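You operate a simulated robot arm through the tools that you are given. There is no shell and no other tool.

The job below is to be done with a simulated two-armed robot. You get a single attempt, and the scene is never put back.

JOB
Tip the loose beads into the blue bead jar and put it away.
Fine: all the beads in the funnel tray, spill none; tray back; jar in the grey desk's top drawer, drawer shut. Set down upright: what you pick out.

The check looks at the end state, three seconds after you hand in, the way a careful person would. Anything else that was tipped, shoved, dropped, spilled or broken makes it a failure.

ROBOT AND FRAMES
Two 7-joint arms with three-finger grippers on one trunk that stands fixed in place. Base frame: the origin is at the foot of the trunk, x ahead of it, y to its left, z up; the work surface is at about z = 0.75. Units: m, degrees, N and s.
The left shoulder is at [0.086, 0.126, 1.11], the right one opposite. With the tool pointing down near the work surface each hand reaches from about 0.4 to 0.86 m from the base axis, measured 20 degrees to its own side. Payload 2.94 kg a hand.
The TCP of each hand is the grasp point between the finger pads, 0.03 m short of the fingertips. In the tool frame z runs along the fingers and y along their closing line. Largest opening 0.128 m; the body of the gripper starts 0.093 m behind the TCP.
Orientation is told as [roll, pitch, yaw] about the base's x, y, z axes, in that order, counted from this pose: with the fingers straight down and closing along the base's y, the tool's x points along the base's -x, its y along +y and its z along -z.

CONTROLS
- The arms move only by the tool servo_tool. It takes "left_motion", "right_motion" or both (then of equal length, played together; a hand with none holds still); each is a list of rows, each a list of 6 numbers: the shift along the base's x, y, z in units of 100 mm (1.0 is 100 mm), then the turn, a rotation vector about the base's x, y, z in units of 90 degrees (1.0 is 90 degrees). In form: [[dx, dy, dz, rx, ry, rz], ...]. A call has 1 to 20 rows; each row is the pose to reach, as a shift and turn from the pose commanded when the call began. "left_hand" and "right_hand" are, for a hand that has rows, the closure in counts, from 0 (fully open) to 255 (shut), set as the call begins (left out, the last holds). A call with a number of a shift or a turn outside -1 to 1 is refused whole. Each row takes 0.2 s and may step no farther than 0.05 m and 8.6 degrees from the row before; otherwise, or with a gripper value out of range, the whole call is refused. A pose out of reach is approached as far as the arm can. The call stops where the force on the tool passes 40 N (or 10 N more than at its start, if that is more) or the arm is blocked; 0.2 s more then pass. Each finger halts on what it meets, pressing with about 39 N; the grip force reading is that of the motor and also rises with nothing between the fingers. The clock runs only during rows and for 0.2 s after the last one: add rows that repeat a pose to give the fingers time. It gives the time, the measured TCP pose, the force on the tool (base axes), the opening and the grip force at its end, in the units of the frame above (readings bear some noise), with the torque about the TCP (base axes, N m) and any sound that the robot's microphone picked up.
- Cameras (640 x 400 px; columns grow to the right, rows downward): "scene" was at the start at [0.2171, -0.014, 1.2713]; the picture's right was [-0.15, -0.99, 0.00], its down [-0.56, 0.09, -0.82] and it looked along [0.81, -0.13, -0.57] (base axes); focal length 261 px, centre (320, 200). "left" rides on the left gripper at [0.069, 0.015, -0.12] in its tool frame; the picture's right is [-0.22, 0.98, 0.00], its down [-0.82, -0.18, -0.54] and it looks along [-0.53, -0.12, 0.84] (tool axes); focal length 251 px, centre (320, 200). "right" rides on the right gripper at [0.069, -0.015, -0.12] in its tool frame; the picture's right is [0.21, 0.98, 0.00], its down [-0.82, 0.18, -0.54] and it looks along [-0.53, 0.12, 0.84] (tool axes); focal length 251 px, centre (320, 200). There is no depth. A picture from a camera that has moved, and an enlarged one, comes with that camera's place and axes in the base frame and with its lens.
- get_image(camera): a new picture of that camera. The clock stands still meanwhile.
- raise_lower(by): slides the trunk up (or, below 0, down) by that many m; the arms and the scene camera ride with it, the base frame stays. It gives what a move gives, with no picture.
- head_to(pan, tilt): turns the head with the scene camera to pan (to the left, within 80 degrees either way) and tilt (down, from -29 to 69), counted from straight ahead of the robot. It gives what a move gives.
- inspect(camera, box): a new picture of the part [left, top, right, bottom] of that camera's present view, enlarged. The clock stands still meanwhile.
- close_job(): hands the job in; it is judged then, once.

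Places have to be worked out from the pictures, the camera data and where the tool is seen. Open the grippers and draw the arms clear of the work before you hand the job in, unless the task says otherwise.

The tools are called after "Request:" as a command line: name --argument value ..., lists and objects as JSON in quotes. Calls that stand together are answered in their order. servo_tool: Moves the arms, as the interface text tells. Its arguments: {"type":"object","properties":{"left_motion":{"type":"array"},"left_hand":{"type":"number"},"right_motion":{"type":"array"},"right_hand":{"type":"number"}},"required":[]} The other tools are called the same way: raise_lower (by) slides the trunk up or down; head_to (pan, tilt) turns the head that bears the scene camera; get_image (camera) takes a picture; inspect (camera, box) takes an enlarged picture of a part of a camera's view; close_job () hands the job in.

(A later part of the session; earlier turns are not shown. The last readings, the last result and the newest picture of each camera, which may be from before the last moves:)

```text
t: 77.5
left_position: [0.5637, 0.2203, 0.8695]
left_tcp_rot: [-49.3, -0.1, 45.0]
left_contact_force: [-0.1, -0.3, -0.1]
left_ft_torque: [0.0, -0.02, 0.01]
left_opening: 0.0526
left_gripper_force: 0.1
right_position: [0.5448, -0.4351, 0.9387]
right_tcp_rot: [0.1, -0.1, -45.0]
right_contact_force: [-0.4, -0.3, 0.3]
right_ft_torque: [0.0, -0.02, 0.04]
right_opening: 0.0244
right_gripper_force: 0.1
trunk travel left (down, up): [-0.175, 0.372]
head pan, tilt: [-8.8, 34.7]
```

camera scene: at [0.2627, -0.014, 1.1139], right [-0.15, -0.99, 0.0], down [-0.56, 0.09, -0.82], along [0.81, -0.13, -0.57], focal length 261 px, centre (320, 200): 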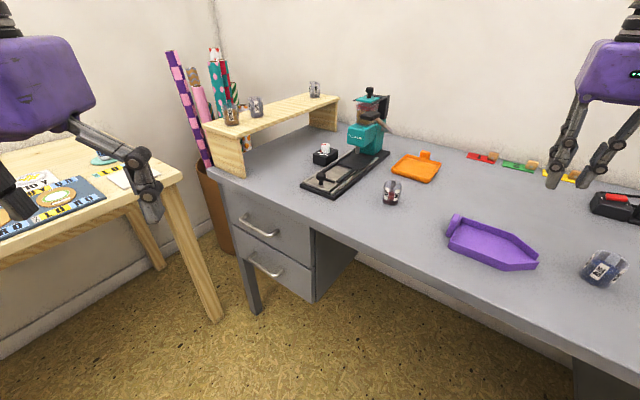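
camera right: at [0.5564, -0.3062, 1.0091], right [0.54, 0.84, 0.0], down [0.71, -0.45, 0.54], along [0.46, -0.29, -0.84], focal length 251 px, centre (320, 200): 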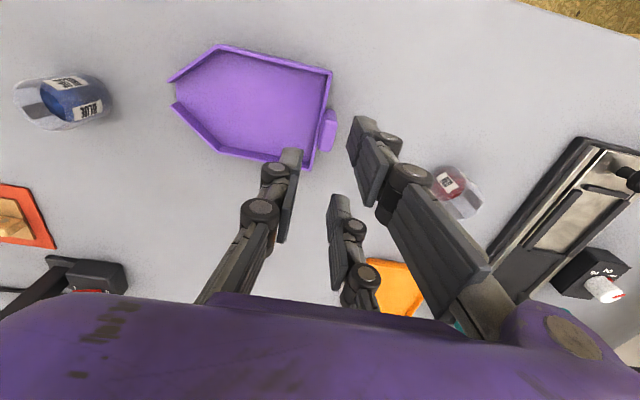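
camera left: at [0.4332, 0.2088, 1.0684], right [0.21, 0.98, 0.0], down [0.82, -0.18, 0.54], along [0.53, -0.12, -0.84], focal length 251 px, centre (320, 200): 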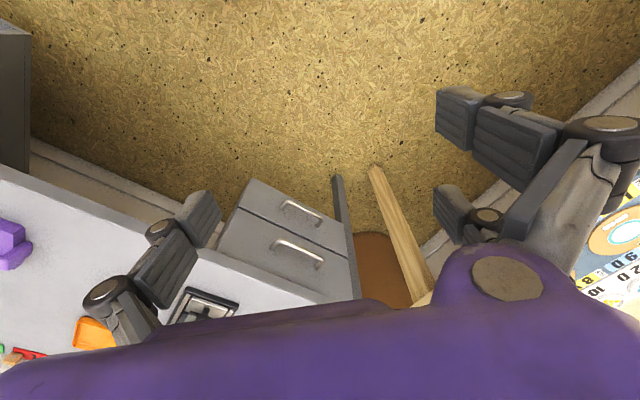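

Tilt is tracking cleanly (49°). Continuing to about 85° while lowering.

Request:
servo_tool --left_motion '[[0.05, 0, -0.2, -0.056, -0.056, 0], [0.1, 0, -0.4, -0.112, -0.112, 0], [0.15, 0, -0.6, -0.168, -0.168, 0], [0.2, 0, -0.8, -0.224, -0.224, 0], [0.25, 0, -1.0, -0.28, -0.28, 0], [0.25, 0, -1.0, -0.28, -0.28, 0]]'

Request:
get_image --camera "left"

Request:
get_image --camera "scene"

```text
t: 79.0
left_position: [0.5885, 0.2202, 0.7661]
left_tcp_rot: [-84.8, 0.0, 45.0]
left_contact_force: [0.4, 0.0, -0.1]
left_ft_torque: [-0.05, -0.01, 0.01]
left_opening: 0.0526
left_gripper_force: 0.0
right_position: [0.5461, -0.4338, 0.9378]
right_tcp_rot: [0.0, -0.1, -44.8]
right_contact_force: [-0.4, 0.3, 0.3]
right_ft_torque: [0.01, -0.02, 0.0]
right_opening: 0.024
right_gripper_force: 0.0
trunk travel left (down, up): [-0.175, 0.372]
head pan, tilt: [-8.8, 34.7]
```

```text
taken
camera left: at [0.4521, 0.256, 0.7623], right [0.09, 0.21, -0.97], down [0.21, 0.95, 0.23], along [0.97, -0.23, 0.04], focal length 251 px, centre (320, 200)
```

left: 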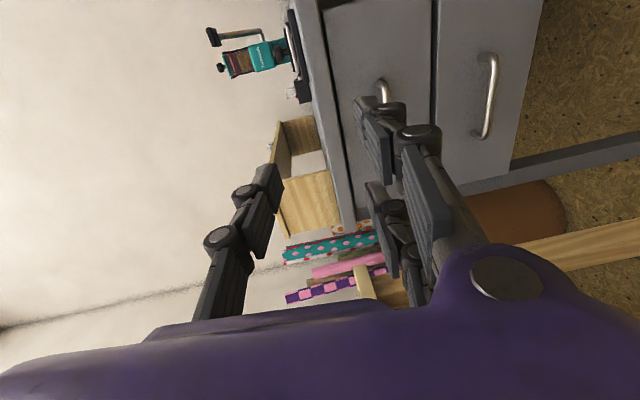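

```text
taken
camera scene: at [0.2629, -0.0141, 1.1138], right [-0.15, -0.99, 0.0], down [-0.56, 0.09, -0.82], along [0.81, -0.13, -0.57], focal length 261 px, centre (320, 200)
```

scene: 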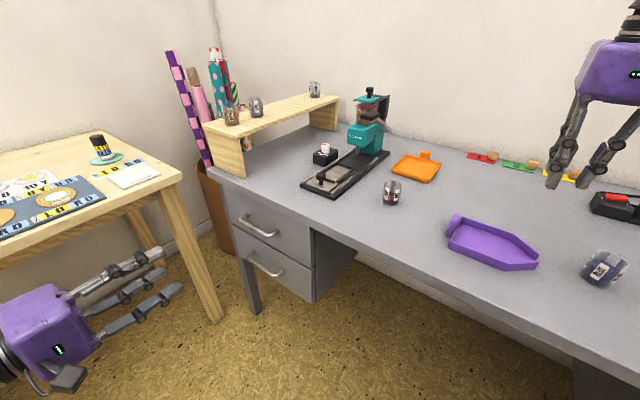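

The hand is horizontal and the top handle is visible. I'll lower and move to about 0.12 m in front of the bar for a precise look.

Request:
servo_tool --left_motion '[[0.15, -0.06, -0.2, 0, 0, 0], [0.3, -0.12, -0.4, 0, 0, 0], [0.45, -0.18, -0.6, 0, 0, 0], [0.6, -0.24, -0.8, 0, 0, 0], [0.77, -0.3, -1.0, 0, 0, 0]]'

Request:
servo_tool --left_motion '[[0.2, -0.08, -0.06, 0, 0, 0], [0.4, -0.16, -0.06, 0, 0, 0], [0.6, -0.24, -0.06, 0, 0, 0], [0.77, -0.31, -0.06, 0, 0, 0], [0.77, -0.31, -0.06, 0, 0, 0]]'

Request:
get_image --camera "left"

Request:
inspect --camera "scene" --box '[180, 150, 340, 310]'

```text
t: 80.2
left_position: [0.6657, 0.1913, 0.6691]
left_tcp_rot: [-84.7, 0.1, 45.1]
left_contact_force: [-0.3, 0.4, -0.9]
left_ft_torque: [-0.01, 0.03, 0.01]
left_opening: 0.0528
left_gripper_force: 0.1
right_position: [0.5456, -0.436, 0.9369]
right_tcp_rot: [0.1, -0.1, -44.8]
right_contact_force: [0.8, -0.5, 0.4]
right_ft_torque: [-0.05, -0.02, 0.03]
right_opening: 0.024
right_gripper_force: 0.2
trunk travel left (down, up): [-0.175, 0.372]
head pan, tilt: [-8.8, 34.7]
```

```text
t: 81.3
left_position: [0.7423, 0.1587, 0.6625]
left_tcp_rot: [-84.7, -0.1, 45.2]
left_contact_force: [0.5, 1.3, -0.2]
left_ft_torque: [0.03, 0.0, 0.0]
left_opening: 0.0529
left_gripper_force: 0.0
right_position: [0.5449, -0.4358, 0.9389]
right_tcp_rot: [0.0, 0.0, -44.9]
right_contact_force: [0.2, 0.2, -0.2]
right_ft_torque: [-0.02, -0.02, 0.01]
right_opening: 0.0239
right_gripper_force: 0.0
trunk travel left (down, up): [-0.175, 0.372]
head pan, tilt: [-8.8, 34.7]
```

```text
taken
camera left: at [0.6063, 0.195, 0.6583], right [0.09, 0.22, -0.97], down [0.21, 0.95, 0.23], along [0.97, -0.23, 0.04], focal length 251 px, centre (320, 200)
```

left: 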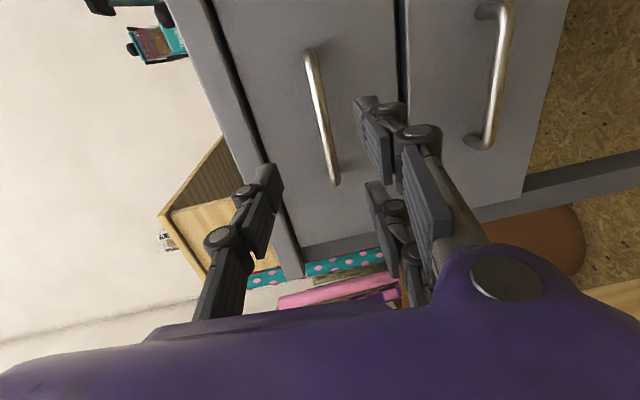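

```text
2.50 times, centred on (260, 230) of scene
camera zoom: at [0.263, -0.014, 1.1138], right [-0.15, -0.99, 0.0], down [-0.56, 0.09, -0.82], along [0.81, -0.13, -0.57], focal length 652 px, centre (470, 125)
```

zoom: 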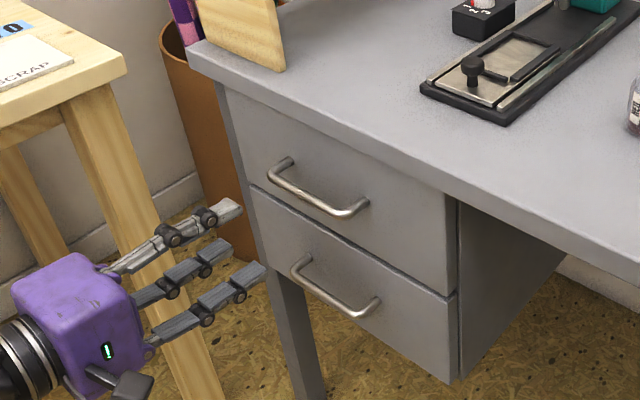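

The left camera and the scene camera agree: the bar spans (0.782, 0.029)–(0.871, 0.119) at z≈0.647. I'll move straight in along (0.707, -0.707) so the fingertips pass about 20 mm beyond the bar, leaving 8 mm to the drawer face.

Request:
servo_tool --left_motion '[[0.0, 0.0, -0.07, 0, 0, 0], [0.1, -0.1, -0.145, 0, 0, 0], [0.25, -0.25, -0.145, 0, 0, 0], [0.4, -0.4, -0.145, 0, 0, 0], [0.4, -0.4, -0.145, 0, 0, 0]]' --left_hand 165

Request:
get_image --camera "left"

Request:
inspect --camera "scene" --box '[200, 180, 320, 300]'

```text
t: 82.5
left_position: [0.7826, 0.12, 0.649]
left_tcp_rot: [-84.7, 0.0, 45.0]
left_contact_force: [-0.4, -0.1, -0.1]
left_ft_torque: [-0.01, -0.02, 0.01]
left_opening: 0.0454
left_gripper_force: 0.1
right_position: [0.5451, -0.435, 0.9375]
right_tcp_rot: [0.0, 0.0, -44.9]
right_contact_force: [0.3, 0.1, -0.2]
right_ft_torque: [0.01, -0.02, -0.01]
right_opening: 0.0241
right_gripper_force: 0.1
trunk travel left (down, up): [-0.175, 0.372]
head pan, tilt: [-8.8, 34.7]
```

```text
taken
camera left: at [0.6467, 0.1546, 0.6436], right [0.09, 0.22, -0.97], down [0.21, 0.95, 0.23], along [0.97, -0.23, 0.04], focal length 251 px, centre (320, 200)
```

left: 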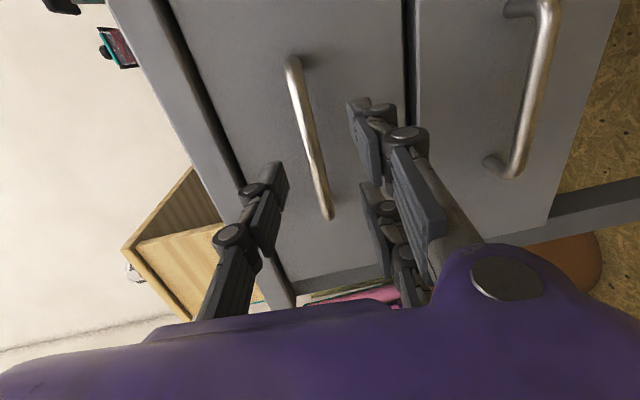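

```text
3.33 times, centred on (260, 240) of scene
camera zoom: at [0.263, -0.014, 1.1138], right [-0.15, -0.99, 0.0], down [-0.56, 0.09, -0.82], along [0.81, -0.13, -0.57], focal length 870 px, centre (520, 67)
```

zoom: 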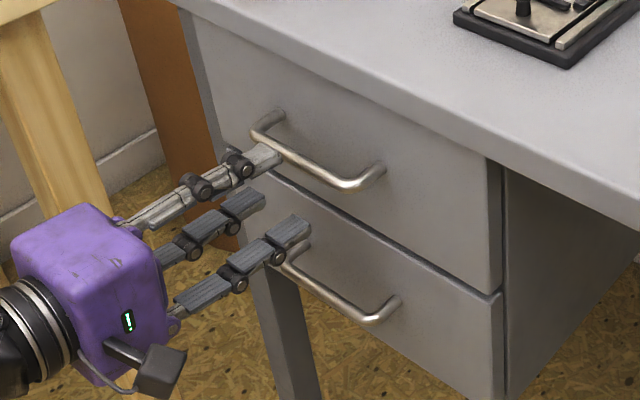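

Aligned: the bar will pass between the upper finger and the lower pair. Advancing the last 37 mm slowly.

Request:
servo_tool --left_motion '[[0.1, -0.1, 0, 0, 0, 0], [0.2, -0.2, 0, 0, 0, 0], [0.3, -0.3, 0, 0, 0, 0], [0.375, -0.385, 0, 0, 0, 0], [0.375, -0.385, 0, 0, 0, 0]]'

Request:
get_image --camera "left"

Request:
inspect --camera "scene" --box '[200, 180, 320, 300]'

```text
t: 83.8
left_position: [0.8222, 0.0792, 0.6481]
left_tcp_rot: [-84.8, -0.1, 45.1]
left_contact_force: [0.8, -1.5, 0.0]
left_ft_torque: [0.0, -0.02, -0.01]
left_opening: 0.0451
left_gripper_force: 0.0
right_position: [0.5447, -0.435, 0.9371]
right_tcp_rot: [0.0, -0.1, -44.9]
right_contact_force: [0.7, 0.0, -0.1]
right_ft_torque: [0.01, 0.0, -0.02]
right_opening: 0.0241
right_gripper_force: 0.0
trunk travel left (down, up): [-0.175, 0.372]
head pan, tilt: [-8.8, 34.7]
```

```text
taken
camera left: at [0.6865, 0.1153, 0.6426], right [0.09, 0.21, -0.97], down [0.21, 0.95, 0.23], along [0.97, -0.23, 0.04], focal length 251 px, centre (320, 200)
```

left: 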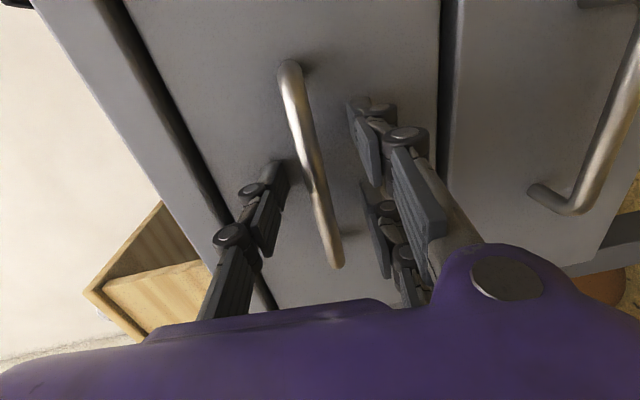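

```text
3.33 times, centred on (260, 240) of scene
camera zoom: at [0.263, -0.014, 1.1138], right [-0.15, -0.99, 0.0], down [-0.56, 0.09, -0.82], along [0.81, -0.13, -0.57], focal length 870 px, centre (520, 67)
```

zoom: 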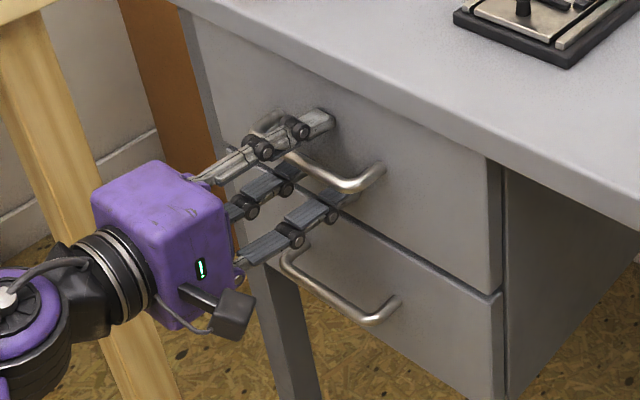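

The fingers straddle the bar with no contact. Closing on it.

Request:
servo_tool --left_motion '[[0, 0, 0, 0, 0, 0], [0, 0, 0, 0, 0, 0], [0, 0, 0, 0, 0, 0], [0, 0, 0, 0, 0, 0]]' --left_hand 245

Request:
get_image --camera "left"

```text
t: 84.8
left_position: [0.8213, 0.0798, 0.6471]
left_tcp_rot: [-84.9, 0.0, 44.9]
left_contact_force: [0.9, -0.2, 2.4]
left_ft_torque: [0.03, -0.04, -0.13]
left_opening: 0.0102
left_gripper_force: 37.6
right_position: [0.5446, -0.4358, 0.9382]
right_tcp_rot: [0.0, -0.1, -44.9]
right_contact_force: [-0.4, 0.3, -0.1]
right_ft_torque: [0.03, -0.01, 0.01]
right_opening: 0.0241
right_gripper_force: 0.1
trunk travel left (down, up): [-0.175, 0.372]
head pan, tilt: [-8.8, 34.7]
```

```text
taken
camera left: at [0.6863, 0.1155, 0.6431], right [0.09, 0.21, -0.97], down [0.21, 0.95, 0.23], along [0.97, -0.23, 0.04], focal length 251 px, centre (320, 200)
```

left: 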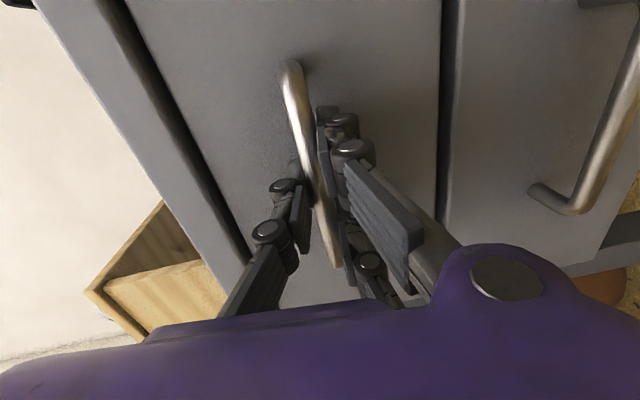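

Gripped the bar: 10 mm opening with 38 N. Pulling along (-0.707, 0.707), a gentle 60 mm first.

Request:
servo_tool --left_motion '[[-0.05, 0.05, 0, 0, 0, 0], [-0.12, 0.12, 0, 0, 0, 0], [-0.2, 0.2, 0, 0, 0, 0], [-0.3, 0.3, 0, 0, 0, 0], [-0.42, 0.42, 0, 0, 0, 0], [-0.42, 0.42, 0, 0, 0, 0]]'

Request:
get_image --camera "scene"

```text
t: 86.2
left_position: [0.7781, 0.1232, 0.6487]
left_tcp_rot: [-84.8, 0.0, 45.0]
left_contact_force: [-4.5, -4.9, 2.7]
left_ft_torque: [0.03, -0.06, 0.45]
left_opening: 0.0107
left_gripper_force: 37.9
right_position: [0.5436, -0.4354, 0.9378]
right_tcp_rot: [-0.1, -0.1, -44.8]
right_contact_force: [-1.1, 0.4, 0.9]
right_ft_torque: [-0.01, 0.01, -0.03]
right_opening: 0.0242
right_gripper_force: 0.0
trunk travel left (down, up): [-0.175, 0.372]
head pan, tilt: [-8.8, 34.7]
```

```text
taken
camera scene: at [0.2624, -0.0145, 1.1139], right [-0.15, -0.99, 0.0], down [-0.56, 0.09, -0.82], along [0.81, -0.13, -0.57], focal length 261 px, centre (320, 200)
```

scene: 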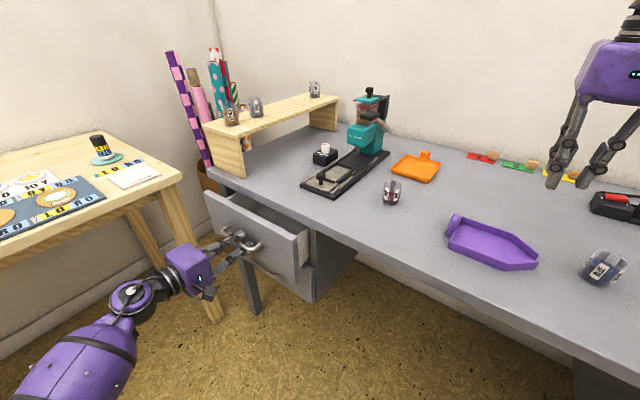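

The drawer is opening smoothly. Pulling another 90 mm.

Request:
servo_tool --left_motion '[[-0.12, 0.12, 0, 0, 0, 0], [-0.25, 0.25, 0, 0, 0, 0], [-0.38, 0.38, 0, 0, 0, 0], [-0.51, 0.51, 0, 0, 0, 0], [-0.64, 0.64, 0, 0, 0, 0], [-0.64, 0.64, 0, 0, 0, 0]]'

Request:
get_image --camera "scene"

```text
t: 87.5
left_position: [0.7161, 0.1877, 0.6485]
left_tcp_rot: [-84.7, 0.0, 45.0]
left_contact_force: [0.8, 0.5, -2.3]
left_ft_torque: [0.06, -0.07, -0.31]
left_opening: 0.0103
left_gripper_force: 37.3
right_position: [0.5459, -0.4347, 0.9373]
right_tcp_rot: [0.0, -0.1, -44.8]
right_contact_force: [0.6, -0.6, -0.1]
right_ft_torque: [0.0, 0.0, 0.02]
right_opening: 0.024
right_gripper_force: 0.1
trunk travel left (down, up): [-0.175, 0.372]
head pan, tilt: [-8.8, 34.7]
```

```text
taken
camera scene: at [0.2633, -0.0139, 1.1137], right [-0.15, -0.99, 0.0], down [-0.56, 0.09, -0.82], along [0.81, -0.13, -0.57], focal length 261 px, centre (320, 200)
```

scene: 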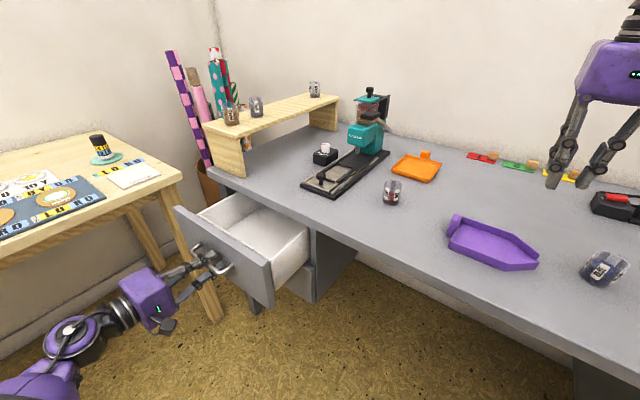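

The drawer is open about 150 mm, and its interior is empty. I'll pull 50 mm more for placing room, watching for the end stop.

Request:
servo_tool --left_motion '[[-0.1, 0.1, 0, 0, 0, 0], [-0.2, 0.2, 0, 0, 0, 0], [-0.3, 0.3, 0, 0, 0, 0], [-0.36, 0.36, 0, 0, 0, 0], [-0.36, 0.36, 0, 0, 0, 0]]'

Request:
get_image --camera "scene"

Request:
inspect --camera "scene" --box '[140, 170, 340, 320]'

```text
t: 88.8
left_position: [0.6792, 0.2237, 0.6476]
left_tcp_rot: [-84.7, 0.0, 45.1]
left_contact_force: [4.4, 3.7, -2.7]
left_ft_torque: [0.12, -0.12, 0.08]
left_opening: 0.0105
left_gripper_force: 37.8
right_position: [0.5467, -0.4341, 0.9386]
right_tcp_rot: [-0.1, -0.1, -44.9]
right_contact_force: [-0.4, 0.8, -0.3]
right_ft_torque: [0.01, 0.0, 0.0]
right_opening: 0.0241
right_gripper_force: 0.0
trunk travel left (down, up): [-0.175, 0.372]
head pan, tilt: [-8.8, 34.7]
```

```text
taken
camera scene: at [0.2636, -0.0137, 1.1136], right [-0.15, -0.99, 0.0], down [-0.56, 0.09, -0.82], along [0.81, -0.13, -0.57], focal length 261 px, centre (320, 200)
```

scene: 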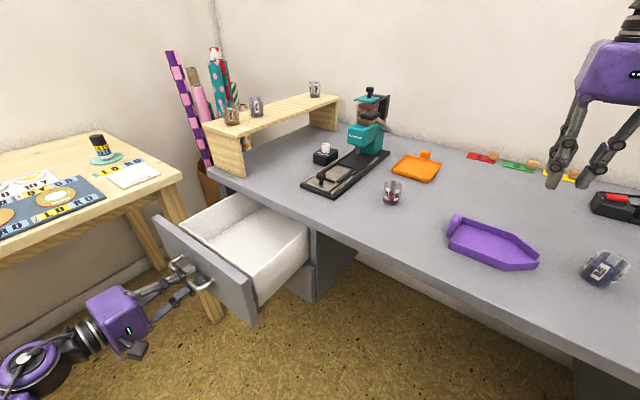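

```text
2.67 times, centred on (240, 245) of scene
camera zoom: at [0.2636, -0.0137, 1.1136], right [-0.15, -0.99, 0.0], down [-0.56, 0.09, -0.82], along [0.81, -0.13, -0.57], focal length 696 px, centre (533, 80)
```

zoom: 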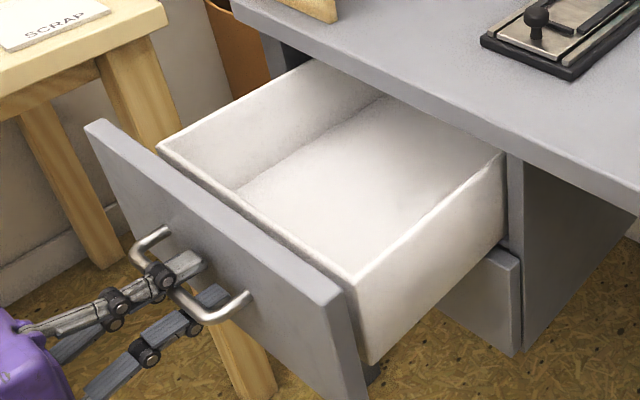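

The drawer is open 0.20 m and empty: floor z≈0.59, box walls top out at z≈0.68. I'll keep the left hand gripping the handle. Now the right hand opens to 58 mm and moves over the jar.

Request:
servo_tool --right_motion '[[-0.1, -0.2, 0, 0, 0, 0], [-0.25, -0.45, 0, 0, 0, 0], [-0.4, -0.7, 0, 0, 0, 0], [-0.55, -0.95, 0, 0, 0, 0], [-0.55, -0.95, 0, 0, 0, 0]]' --right_hand 140

Request:
get_image --camera "right"

Request:
inspect --camera "right" --box '[270, 60, 390, 180]'

```text
t: 90.0
left_position: [0.6787, 0.2238, 0.6477]
left_tcp_rot: [-84.7, -0.1, 45.1]
left_contact_force: [4.3, 5.3, -2.5]
left_ft_torque: [0.18, -0.18, 0.22]
left_opening: 0.0104
left_gripper_force: 37.4
right_position: [0.4898, -0.5299, 0.9381]
right_tcp_rot: [0.0, -0.2, -44.9]
right_contact_force: [0.2, 0.9, -0.2]
right_ft_torque: [-0.01, -0.03, 0.04]
right_opening: 0.0576
right_gripper_force: 0.1
trunk travel left (down, up): [-0.175, 0.372]
head pan, tilt: [-8.8, 34.7]
```

```text
taken
camera right: at [0.4307, -0.4915, 1.0587], right [0.54, 0.84, 0.0], down [0.71, -0.45, 0.54], along [0.46, -0.29, -0.84], focal length 251 px, centre (320, 200)
```

right: 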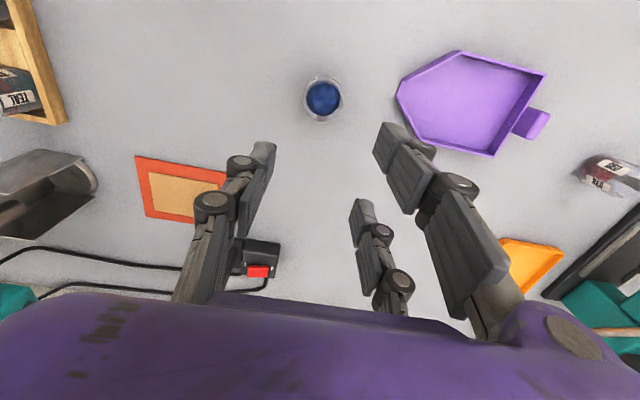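

```text
3.33 times, centred on (330, 120) of right
camera zoom: at [0.4307, -0.4915, 1.0587], right [0.54, 0.84, 0.0], down [0.71, -0.45, 0.54], along [0.46, -0.29, -0.84], focal length 838 px, centre (287, 467)
```

zoom: 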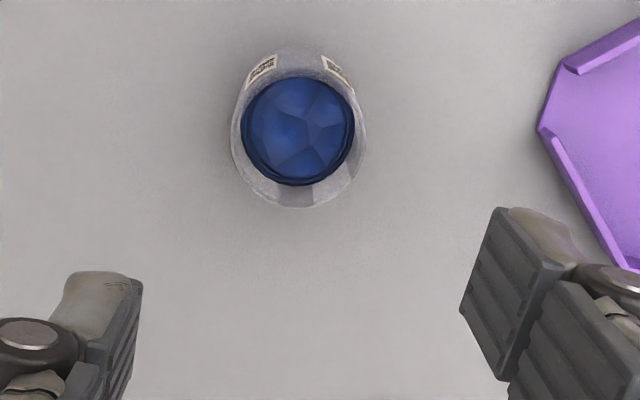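

The jar, now fuller, sits at tool x≈+19 mm; I'll nudge 3 mm to bring it to ~16 mm and descend to z≈0.80 (fingertips covering the upper 30 mm of the jar).

Request:
servo_tool --right_motion '[[-0.02, 0.02, -0.3, 0, 0, 0], [-0.02, 0.02, -0.6, 0, 0, 0], [-0.02, 0.02, -0.9, 0, 0, 0], [-0.02, 0.02, -1.0, 0, 0, 0]]'

Request:
servo_tool --right_motion '[[0, 0, -0.15, 0, 0, 0], [0, 0, -0.3, 0, 0, 0], [0, 0, -0.4, 0, 0, 0], [0, 0, -0.4, 0, 0, 0]]'

Request:
get_image --camera "right"

```text
t: 91.0
left_position: [0.6785, 0.2233, 0.6472]
left_tcp_rot: [-84.7, 0.0, 45.1]
left_contact_force: [7.8, 6.9, -2.6]
left_ft_torque: [0.2, -0.18, 0.13]
left_opening: 0.0105
left_gripper_force: 38.1
right_position: [0.4896, -0.5278, 0.838]
right_tcp_rot: [0.0, 0.0, -44.9]
right_contact_force: [0.5, 0.2, 1.1]
right_ft_torque: [0.0, 0.02, 0.03]
right_opening: 0.0577
right_gripper_force: 0.2
trunk travel left (down, up): [-0.175, 0.372]
head pan, tilt: [-8.8, 34.7]
```

```text
t: 92.0
left_position: [0.6783, 0.2242, 0.6482]
left_tcp_rot: [-84.8, 0.0, 45.1]
left_contact_force: [7.1, 6.9, -1.2]
left_ft_torque: [0.18, -0.17, 0.05]
left_opening: 0.0104
left_gripper_force: 37.7
right_position: [0.4864, -0.5279, 0.7975]
right_tcp_rot: [0.0, -0.1, -45.0]
right_contact_force: [0.6, -0.1, 0.3]
right_ft_torque: [-0.04, 0.02, -0.03]
right_opening: 0.0578
right_gripper_force: 0.0
trunk travel left (down, up): [-0.175, 0.372]
head pan, tilt: [-8.8, 34.7]
```

```text
taken
camera right: at [0.4285, -0.4886, 0.9186], right [0.54, 0.84, 0.0], down [0.71, -0.45, 0.54], along [0.46, -0.29, -0.84], focal length 251 px, centre (320, 200)
```

right: 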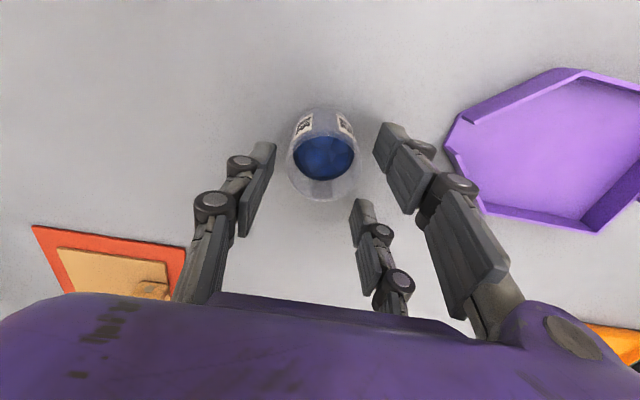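

The jar is at +16 mm in tool x. Closing.

Request:
servo_tool --right_motion '[[-0.01, -0.01, 0, 0, 0, 0], [-0.01, -0.01, 0, 0, 0, 0], [-0.01, -0.01, 0, 0, 0, 0], [-0.01, -0.01, 0, 0, 0, 0]]' --right_hand 192

Request:
servo_tool --right_motion '[[0, 0, 0.08, 0, 0, 0], [0, 0, 0.18, 0, 0, 0], [0, 0, 0.3, 0, 0, 0], [0, 0, 0.3, 0, 0, 0]]'

Request:
get_image --camera "right"

Request:
inspect --camera "scene" --box '[540, 180, 640, 300]'

```text
t: 93.0
left_position: [0.6785, 0.2239, 0.649]
left_tcp_rot: [-84.6, 0.0, 45.1]
left_contact_force: [8.1, 7.5, -0.4]
left_ft_torque: [0.16, -0.17, 0.0]
left_opening: 0.0105
left_gripper_force: 37.8
right_position: [0.4872, -0.5289, 0.7968]
right_tcp_rot: [-0.1, -0.1, -44.9]
right_contact_force: [0.7, -0.2, 0.1]
right_ft_torque: [0.0, -0.01, -0.03]
right_opening: 0.0369
right_gripper_force: 38.9
trunk travel left (down, up): [-0.175, 0.372]
head pan, tilt: [-8.8, 34.7]
```

```text
t: 94.0
left_position: [0.6776, 0.2235, 0.6475]
left_tcp_rot: [-84.6, 0.0, 45.1]
left_contact_force: [7.5, 6.9, -0.6]
left_ft_torque: [0.2, -0.15, -0.02]
left_opening: 0.0108
left_gripper_force: 38.3
right_position: [0.4868, -0.5293, 0.8287]
right_tcp_rot: [-0.1, -0.2, -44.9]
right_contact_force: [0.0, 0.5, -0.1]
right_ft_torque: [0.02, -0.01, 0.01]
right_opening: 0.0369
right_gripper_force: 39.0
trunk travel left (down, up): [-0.175, 0.372]
head pan, tilt: [-8.8, 34.7]
```

```text
taken
camera right: at [0.4282, -0.4894, 0.9494], right [0.54, 0.84, 0.0], down [0.71, -0.45, 0.54], along [0.46, -0.29, -0.84], focal length 251 px, centre (320, 200)
```

right: 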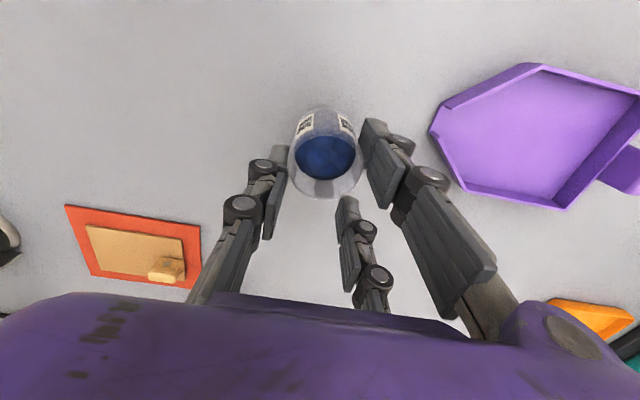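

```text
3.33 times, centred on (590, 240) of scene
camera zoom: at [0.2636, -0.0135, 1.1136], right [-0.15, -0.99, 0.0], down [-0.56, 0.09, -0.82], along [0.81, -0.13, -0.57], focal length 870 px, centre (-580, 67)
```

zoom: 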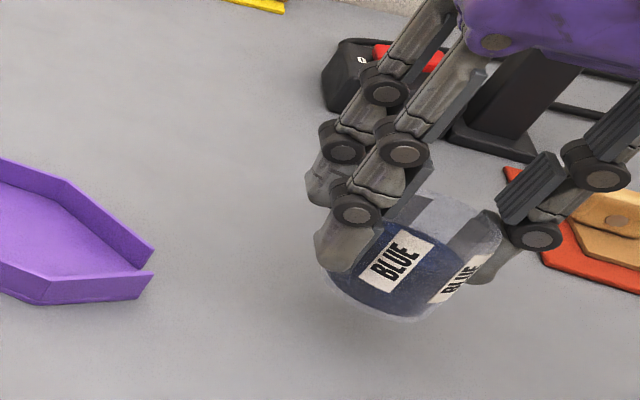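

The jar is held firmly and upright. I'll lift it to z≈0.92 and carry it smoothly across the front of the desk toward the drawer.

Request:
servo_tool --right_motion '[[0, 0, 0.2, 0, 0, 0], [0, 0, 0.45, 0, 0, 0], [0, 0, 0.7, 0, 0, 0], [0, 0, 0.9, 0, 0, 0]]'

Request:
servo_tool --right_motion '[[0.04, 0.1, 0, 0, 0, 0], [0.12, 0.3, 0, 0, 0, 0], [0.22, 0.53, 0, 0, 0, 0], [0.32, 0.77, 0, 0, 0, 0], [0.416, 1.0, 0, 0, 0, 0]]'

Request:
servo_tool --right_motion '[[0.104, 0.25, 0, 0, 0, 0], [0.208, 0.5, 0, 0, 0, 0], [0.312, 0.75, 0, 0, 0, 0], [0.416, 1.0, 0, 0, 0, 0]]'

Request:
servo_tool --right_motion '[[0.104, 0.25, 0, 0, 0, 0], [0.208, 0.5, 0, 0, 0, 0], [0.312, 0.75, 0, 0, 0, 0], [0.416, 1.0, 0, 0, 0, 0], [0.416, 1.0, 0, 0, 0, 0]]'

Request:
get_image --camera "scene"

```text
t: 95.0
left_position: [0.6785, 0.2245, 0.6479]
left_tcp_rot: [-84.6, 0.0, 45.1]
left_contact_force: [6.5, 8.3, 0.3]
left_ft_torque: [0.19, -0.18, -0.09]
left_opening: 0.0105
left_gripper_force: 37.5
right_position: [0.4889, -0.5286, 0.9179]
right_tcp_rot: [-0.1, -0.1, -45.0]
right_contact_force: [0.2, 0.4, -1.7]
right_ft_torque: [-0.02, 0.01, 0.03]
right_opening: 0.0368
right_gripper_force: 39.6
trunk travel left (down, up): [-0.175, 0.372]
head pan, tilt: [-8.8, 34.7]
```

```text
t: 96.2
left_position: [0.6783, 0.2229, 0.6472]
left_tcp_rot: [-84.7, 0.0, 45.1]
left_contact_force: [7.9, 8.0, 0.0]
left_ft_torque: [0.14, -0.15, -0.29]
left_opening: 0.0102
left_gripper_force: 38.0
right_position: [0.5294, -0.4281, 0.9192]
right_tcp_rot: [0.0, -0.1, -44.8]
right_contact_force: [0.0, 0.3, -1.2]
right_ft_torque: [-0.03, -0.02, 0.0]
right_opening: 0.0369
right_gripper_force: 38.5
trunk travel left (down, up): [-0.175, 0.372]
head pan, tilt: [-8.8, 34.7]
```

```text
t: 97.2
left_position: [0.6779, 0.2233, 0.6469]
left_tcp_rot: [-84.7, 0.1, 45.0]
left_contact_force: [9.4, 10.2, 0.2]
left_ft_torque: [0.09, -0.1, -1.06]
left_opening: 0.0107
left_gripper_force: 37.8
right_position: [0.5699, -0.3276, 0.9199]
right_tcp_rot: [0.0, -0.1, -44.9]
right_contact_force: [0.1, 0.8, -0.3]
right_ft_torque: [-0.03, -0.01, -0.01]
right_opening: 0.0368
right_gripper_force: 39.4
trunk travel left (down, up): [-0.175, 0.372]
head pan, tilt: [-8.8, 34.7]
```

```text
t: 98.3
left_position: [0.6784, 0.2239, 0.6466]
left_tcp_rot: [-84.7, 0.1, 45.0]
left_contact_force: [6.7, 6.1, -0.2]
left_ft_torque: [0.15, -0.18, -0.19]
left_opening: 0.0107
left_gripper_force: 37.5
right_position: [0.6124, -0.2266, 0.9183]
right_tcp_rot: [0.0, -0.1, -45.0]
right_contact_force: [-0.1, 0.2, -0.6]
right_ft_torque: [0.01, 0.03, -0.03]
right_opening: 0.0368
right_gripper_force: 38.9
trunk travel left (down, up): [-0.175, 0.372]
head pan, tilt: [-8.8, 34.7]
```

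```text
taken
camera scene: at [0.2637, -0.0135, 1.1136], right [-0.15, -0.99, 0.0], down [-0.56, 0.09, -0.82], along [0.81, -0.13, -0.57], focal length 261 px, centre (320, 200)
```

scene: 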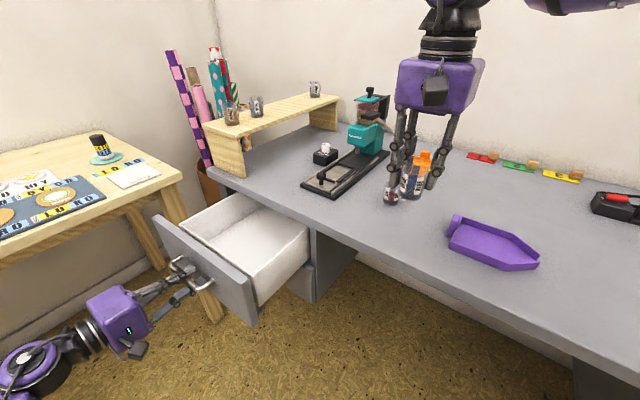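

Carrying well, everything intact. Continuing the rest of the way to above the drawer.

Request:
servo_tool --right_motion '[[0.104, 0.25, 0, 0, 0, 0], [0.208, 0.5, 0, 0, 0, 0], [0.312, 0.75, 0, 0, 0, 0], [0.416, 1.0, 0, 0, 0, 0]]'

Request:
servo_tool --right_motion '[[0.104, 0.25, 0, 0, 0, 0], [0.208, 0.5, 0, 0, 0, 0], [0.312, 0.75, 0, 0, 0, 0], [0.416, 1.0, 0, 0, 0, 0]]'

Request:
servo_tool --right_motion '[[0.104, 0.25, 0, 0, 0, 0], [0.208, 0.5, 0, 0, 0, 0], [0.312, 0.75, 0, 0, 0, 0], [0.416, 1.0, 0, 0, 0, 0], [0.47, 1.0, 0, 0, 0, 0], [0.47, 1.0, 0, 0, 0, 0]]'

Request:
get_image --camera "scene"

Request:
get_image --camera "right"

```text
t: 99.3
left_position: [0.6779, 0.2241, 0.6469]
left_tcp_rot: [-84.7, -0.1, 45.1]
left_contact_force: [5.9, 7.1, 0.2]
left_ft_torque: [0.15, -0.16, -0.32]
left_opening: 0.0106
left_gripper_force: 37.3
right_position: [0.6428, -0.1554, 0.9189]
right_tcp_rot: [-0.2, -0.2, -44.9]
right_contact_force: [-0.3, -0.6, -0.7]
right_ft_torque: [0.0, 0.0, 0.0]
right_opening: 0.0367
right_gripper_force: 38.5
right hand out of reach, approached as far as the arm can: row 3, 4
trunk travel left (down, up): [-0.175, 0.372]
head pan, tilt: [-8.8, 34.7]
```

```text
t: 100.3
left_position: [0.6787, 0.2225, 0.6483]
left_tcp_rot: [-84.7, 0.1, 45.1]
left_contact_force: [5.8, 5.7, -0.4]
left_ft_torque: [0.16, -0.19, -0.1]
left_opening: 0.0102
left_gripper_force: 37.9
right_position: [0.643, -0.155, 0.9175]
right_tcp_rot: [-0.1, -0.1, -44.7]
right_contact_force: [-0.1, -0.6, -0.5]
right_ft_torque: [0.02, -0.01, 0.03]
right_opening: 0.0367
right_gripper_force: 39.2
right hand out of reach, approached as far as the arm can: row 1, 2, 3, 4
trunk travel left (down, up): [-0.175, 0.372]
head pan, tilt: [-8.8, 34.7]
```

```text
t: 101.8
left_position: [0.6775, 0.2235, 0.6473]
left_tcp_rot: [-84.6, 0.0, 45.1]
left_contact_force: [5.0, 5.0, -1.9]
left_ft_torque: [0.18, -0.19, 0.0]
left_opening: 0.0106
left_gripper_force: 37.7
right_position: [0.6432, -0.1547, 0.9194]
right_tcp_rot: [-0.1, -0.1, -44.8]
right_contact_force: [-0.1, -0.5, -1.0]
right_ft_torque: [0.03, -0.03, 0.0]
right_opening: 0.0368
right_gripper_force: 39.2
right hand out of reach, approached as far as the arm can: row 1, 2, 3, 4, 5, 6
trunk travel left (down, up): [-0.175, 0.372]
head pan, tilt: [-8.8, 34.7]
```

```text
taken
camera scene: at [0.2635, -0.0136, 1.1136], right [-0.15, -0.99, 0.0], down [-0.56, 0.09, -0.82], along [0.81, -0.13, -0.57], focal length 261 px, centre (320, 200)
```

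scene: 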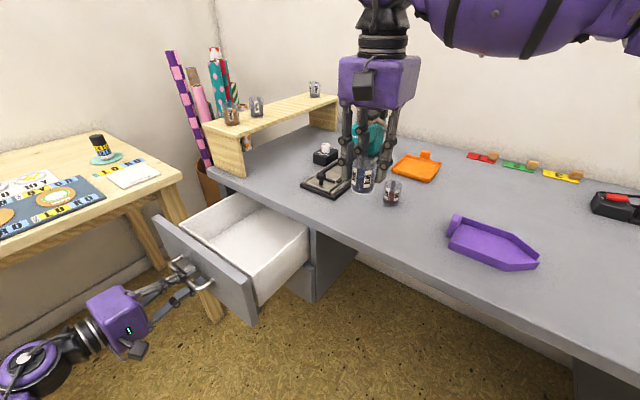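

```text
taken
camera right: at [0.5845, -0.1159, 1.0391], right [0.54, 0.84, 0.0], down [0.71, -0.45, 0.54], along [0.46, -0.29, -0.84], focal length 251 px, centre (320, 200)
```

right: 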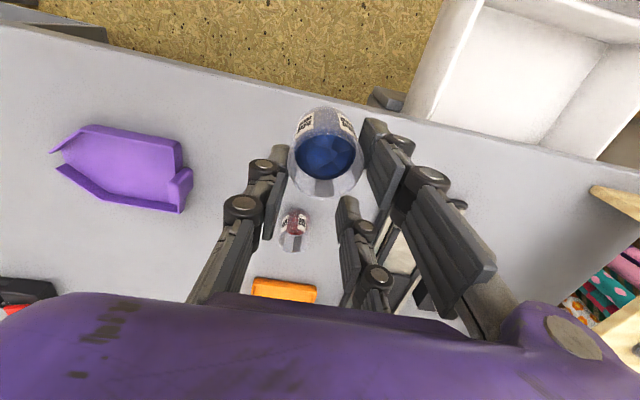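

The right hand reached a wrist limit at yaw -45° this far to the left. A zero-motion call will show me whether the commanded pose is still the far target.

Request:
servo_tool --right_motion '[[0, 0, 0, 0, 0, 0]]'

```text
t: 102.2
left_position: [0.6788, 0.2238, 0.6477]
left_tcp_rot: [-84.8, 0.0, 45.1]
left_contact_force: [5.2, 5.2, -0.9]
left_ft_torque: [0.16, -0.19, -0.02]
left_opening: 0.0103
left_gripper_force: 37.4
right_position: [0.6432, -0.1548, 0.9185]
right_tcp_rot: [-0.1, 0.0, -44.8]
right_contact_force: [0.1, -0.8, -1.2]
right_ft_torque: [0.0, 0.0, 0.0]
right_opening: 0.0367
right_gripper_force: 38.8
trunk travel left (down, up): [-0.175, 0.372]
head pan, tilt: [-8.8, 34.7]
```

The commanded pose is the reached one, so I can continue from here. I'll rotate the hand to yaw -15° (jar stays upright) to regain wrist range, then carry on.

Request:
servo_tool --right_motion '[[-0.05, -0.05, 0, 0, 0, 0.07], [-0.1, -0.1, 0, 0, 0, 0.14], [-0.1, -0.1, 0, 0, 0, 0.21], [-0.1, -0.1, 0, 0, 0, 0.28], [-0.1, -0.1, 0, 0, 0, 0.333]]'

Request:
servo_tool --right_motion '[[0.1, 0.2, 0, 0, 0, 0], [0.2, 0.45, 0, 0, 0, 0], [0.3, 0.7, 0, 0, 0, 0], [0.4, 0.95, 0, 0, 0, 0]]'

```text
t: 103.3
left_position: [0.6781, 0.2246, 0.6484]
left_tcp_rot: [-84.7, -0.1, 45.0]
left_contact_force: [3.7, 6.5, -1.6]
left_ft_torque: [0.17, -0.16, -0.07]
left_opening: 0.0104
left_gripper_force: 37.6
right_position: [0.633, -0.1678, 0.9156]
right_tcp_rot: [0.0, -0.1, -14.7]
right_contact_force: [1.0, -0.1, -0.7]
right_ft_torque: [0.03, -0.02, 0.01]
right_opening: 0.0368
right_gripper_force: 38.5
trunk travel left (down, up): [-0.175, 0.372]
head pan, tilt: [-8.8, 34.7]
```

```text
t: 104.3
left_position: [0.6787, 0.2232, 0.6481]
left_tcp_rot: [-84.7, 0.0, 45.1]
left_contact_force: [5.3, 5.0, -1.3]
left_ft_torque: [0.15, -0.17, -0.17]
left_opening: 0.0105
left_gripper_force: 37.2
right_position: [0.6416, -0.1532, 0.9155]
right_tcp_rot: [0.0, -0.1, -15.0]
right_contact_force: [-0.8, -0.8, -0.1]
right_ft_torque: [0.0, 0.0, -0.05]
right_opening: 0.0365
right_gripper_force: 39.1
right hand out of reach, approached as far as the arm can: row 1, 2, 3, 4
trunk travel left (down, up): [-0.175, 0.372]
head pan, tilt: [-8.8, 34.7]
```

It stops at nearly the same place, so it is not the yaw but the arm's posture (wrist high relative to the lowered shoulder). I'll try a lower path: down 60 mm (jar bottom still well above the desk), then leftward.

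Request:
servo_tool --right_motion '[[0, 0, -0.2, 0, 0, 0], [0, 0, -0.4, 0, 0, 0], [0, 0, -0.6, 0, 0, 0], [0.05, 0.1, -0.6, 0, 0, 0], [0.1, 0.25, -0.6, 0, 0, 0], [0.15, 0.4, -0.6, 0, 0, 0]]'

Request:
get_image --camera "scene"

```text
t: 105.8
left_position: [0.6778, 0.2243, 0.6474]
left_tcp_rot: [-84.8, 0.0, 45.1]
left_contact_force: [4.1, 4.9, -2.2]
left_ft_torque: [0.18, -0.19, 0.02]
left_opening: 0.0105
left_gripper_force: 37.7
right_position: [0.6519, -0.1528, 0.8562]
right_tcp_rot: [0.0, -0.2, -15.1]
right_contact_force: [-0.6, -0.7, -0.5]
right_ft_torque: [0.03, -0.04, 0.01]
right_opening: 0.0364
right_gripper_force: 39.3
right hand out of reach, approached as far as the arm can: row 4, 5, 6
trunk travel left (down, up): [-0.175, 0.372]
head pan, tilt: [-8.8, 34.7]
```

```text
taken
camera scene: at [0.2635, -0.0137, 1.1136], right [-0.15, -0.99, 0.0], down [-0.56, 0.09, -0.82], along [0.81, -0.13, -0.57], focal length 261 px, centre (320, 200)
```

scene: 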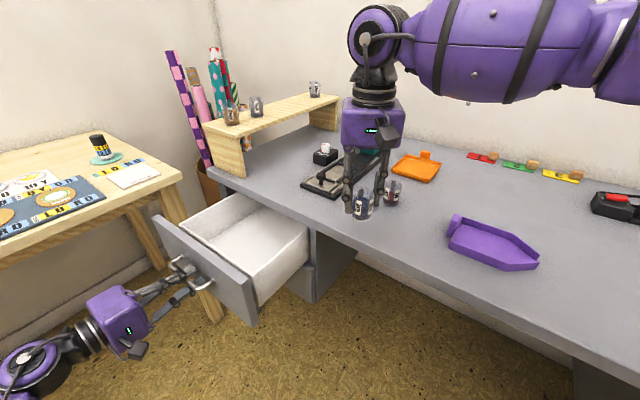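

It is stuck at y≈-0.153 regardless of height. I'll probe whether the limit moves when the hand is farther forward.

Request:
servo_tool --right_motion '[[0.1, -0.05, 0.2, 0, 0, 0], [0.3, -0.1, 0.4, 0, 0, 0], [0.5, -0.1, 0.4, 0, 0, 0], [0.5, 0.0, 0.4, 0, 0, 0], [0.5, 0.2, 0.4, 0, 0, 0], [0.5, 0.4, 0.4, 0, 0, 0]]'

```text
t: 107.2
left_position: [0.6781, 0.2229, 0.6481]
left_tcp_rot: [-84.8, 0.1, 45.1]
left_contact_force: [2.6, 4.6, -2.1]
left_ft_torque: [0.18, -0.21, 0.1]
left_opening: 0.0106
left_gripper_force: 38.3
right_position: [0.6713, -0.1815, 0.8818]
right_tcp_rot: [0.1, -0.1, -14.9]
right_contact_force: [0.5, -0.5, -0.3]
right_ft_torque: [-0.01, -0.03, 0.0]
right_opening: 0.0366
right_gripper_force: 39.2
right hand out of reach, approached as far as the arm can: row 1, 2, 3, 4, 5, 6
trunk travel left (down, up): [-0.175, 0.372]
head pan, tilt: [-8.8, 34.7]
```

The limit seems tied to the lowered shoulder: the wrist is now above it. I'll release the drawer handle with the left hand, back it away, and raise the trunk again so the right arm regains its reach.

Request:
servo_tool --left_motion '[[0, 0, 0, 0, 0, 0], [0, 0, 0, 0, 0, 0], [-0.1, 0.1, 0, 0, 0, 0], [-0.25, 0.25, 0, 0, 0, 0], [-0.4, 0.4, 0, 0, 0, 0], [-0.6, 0.6, 0, 0, 0, 0]]' --left_hand 160

Request:
servo_tool --right_motion '[[-0.1, -0.1, 0, 0, 0, 0], [-0.2, -0.2, 0, 0, 0, 0], [-0.2, -0.2, 0, 0, 0, 0]]'

Request:
get_image --camera "scene"

```text
t: 108.5
left_position: [0.619, 0.2848, 0.6509]
left_tcp_rot: [-84.8, 0.0, 45.0]
left_contact_force: [0.4, 0.9, -0.6]
left_ft_torque: [0.02, 0.02, 0.0]
left_opening: 0.0476
left_gripper_force: 0.1
right_position: [0.6708, -0.1811, 0.8836]
right_tcp_rot: [0.0, 0.0, -14.8]
right_contact_force: [0.3, -0.5, -1.1]
right_ft_torque: [-0.01, -0.01, 0.0]
right_opening: 0.0366
right_gripper_force: 38.8
trunk travel left (down, up): [-0.175, 0.372]
head pan, tilt: [-8.8, 34.7]
```

```text
t: 109.3
left_position: [0.6179, 0.2843, 0.6506]
left_tcp_rot: [-84.7, 0.1, 45.0]
left_contact_force: [-0.6, -0.2, 0.0]
left_ft_torque: [-0.04, 0.0, -0.01]
left_opening: 0.0475
left_gripper_force: 0.0
right_position: [0.6516, -0.2006, 0.8829]
right_tcp_rot: [0.0, -0.1, -14.9]
right_contact_force: [0.2, 0.2, -0.7]
right_ft_torque: [-0.01, -0.03, 0.01]
right_opening: 0.0365
right_gripper_force: 39.7
trunk travel left (down, up): [-0.175, 0.372]
head pan, tilt: [-8.8, 34.7]
```

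```text
taken
camera scene: at [0.2631, -0.014, 1.1137], right [-0.15, -0.99, 0.0], down [-0.56, 0.09, -0.82], along [0.81, -0.13, -0.57], focal length 261 px, centre (320, 200)
```

scene: 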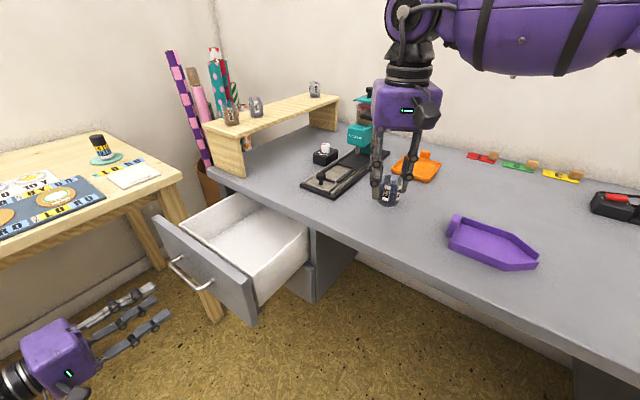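

The drawer stays open. Raising the trunk 0.15 m, then testing the right hand's reach to the left at height.

Request:
raise_lower --by 0.15

Request:
servo_tool --right_motion '[[0, 0.2, -0.1, 0, 0, 0], [0, 0.45, -0.3, 0, 0, 0], [0.05, 0.7, -0.4, 0, 0, 0], [0.1, 0.95, -0.4, 0, 0, 0]]'

```text
t: 111.1
left_position: [0.6186, 0.2817, 0.7975]
left_tcp_rot: [-84.7, 0.0, 45.0]
left_contact_force: [-0.4, -0.5, 0.9]
left_ft_torque: [-0.05, 0.01, 0.01]
left_opening: 0.0476
left_gripper_force: 0.1
right_position: [0.6458, -0.2028, 1.0454]
right_tcp_rot: [0.4, -1.6, -14.8]
right_contact_force: [0.3, -0.5, -0.1]
right_ft_torque: [0.01, 0.01, -0.02]
right_opening: 0.0364
right_gripper_force: 38.6
trunk travel left (down, up): [-0.325, 0.222]
head pan, tilt: [-8.8, 34.7]
```

```text
t: 112.1
left_position: [0.6189, 0.2836, 0.7979]
left_tcp_rot: [-84.8, 0.0, 45.0]
left_contact_force: [0.3, 0.2, 0.3]
left_ft_torque: [-0.02, -0.01, -0.04]
left_opening: 0.0477
left_gripper_force: 0.0
right_position: [0.6072, -0.1508, 0.9867]
right_tcp_rot: [0.5, -1.7, -15.0]
right_contact_force: [0.1, 0.8, -0.9]
right_ft_torque: [-0.04, 0.0, -0.02]
right_opening: 0.0364
right_gripper_force: 38.7
right hand out of reach, approached as far as the arm can: row 1, 2, 3, 4
trunk travel left (down, up): [-0.325, 0.222]
head pan, tilt: [-8.8, 34.7]
```

The limit still shows near y≈-0.15 at this forward distance. I'll probe another route: retract toward the robot first (off the desk, over free floor), then go left.

Request:
servo_tool --right_motion '[[-0.2, 0, 0, 0, 0, 0], [-0.4, 0, 0, 0, 0, 0], [-0.6, 0, 0, 0, 0, 0], [-0.8, 0, 0, 0, 0, 0], [-1.0, 0.0, 0, 0, 0, 0], [-1.0, 0.2, 0, 0, 0, 0], [-1.0, 0.4, 0, 0, 0, 0], [-1.0, 0.6, 0, 0, 0, 0], [-1.0, 0.8, 0, 0, 0, 0]]'

Request:
get_image --camera "right"

Request:
get_image --camera "scene"

```text
t: 114.1
left_position: [0.6179, 0.2816, 0.7982]
left_tcp_rot: [-84.8, 0.1, 45.0]
left_contact_force: [-0.8, -0.1, 0.0]
left_ft_torque: [0.03, 0.02, 0.02]
left_opening: 0.0476
left_gripper_force: 0.0
right_position: [0.5077, -0.0838, 0.9877]
right_tcp_rot: [0.5, -1.6, -15.1]
right_contact_force: [-0.6, -0.5, -1.0]
right_ft_torque: [0.01, 0.0, 0.01]
right_opening: 0.0363
right_gripper_force: 38.9
right hand out of reach, approached as far as the arm can: row 9
trunk travel left (down, up): [-0.325, 0.222]
head pan, tilt: [-8.8, 34.7]
```

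```text
taken
camera right: at [0.4345, -0.0797, 1.1053], right [0.05, 1.0, 0.0], down [0.82, -0.04, 0.57], along [0.57, -0.03, -0.82], focal length 251 px, centre (320, 200)
```

right: 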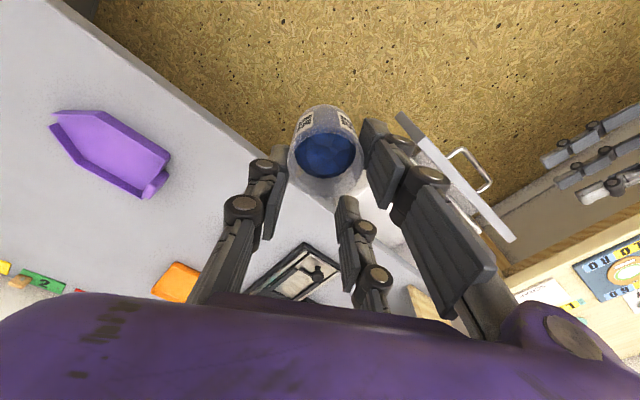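

```text
taken
camera scene: at [0.2166, -0.0143, 1.2714], right [-0.15, -0.99, 0.0], down [-0.56, 0.09, -0.82], along [0.81, -0.13, -0.57], focal length 261 px, centre (320, 200)
```

scene: 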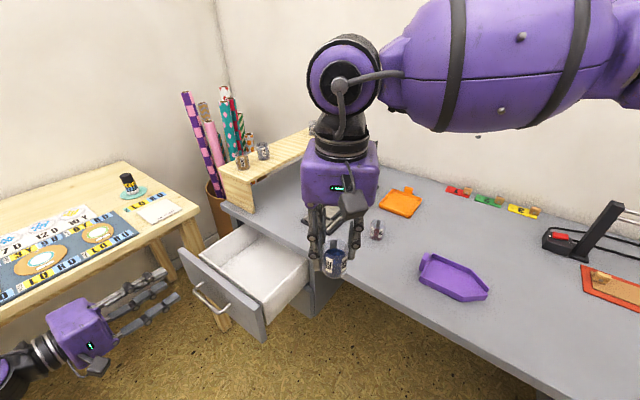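

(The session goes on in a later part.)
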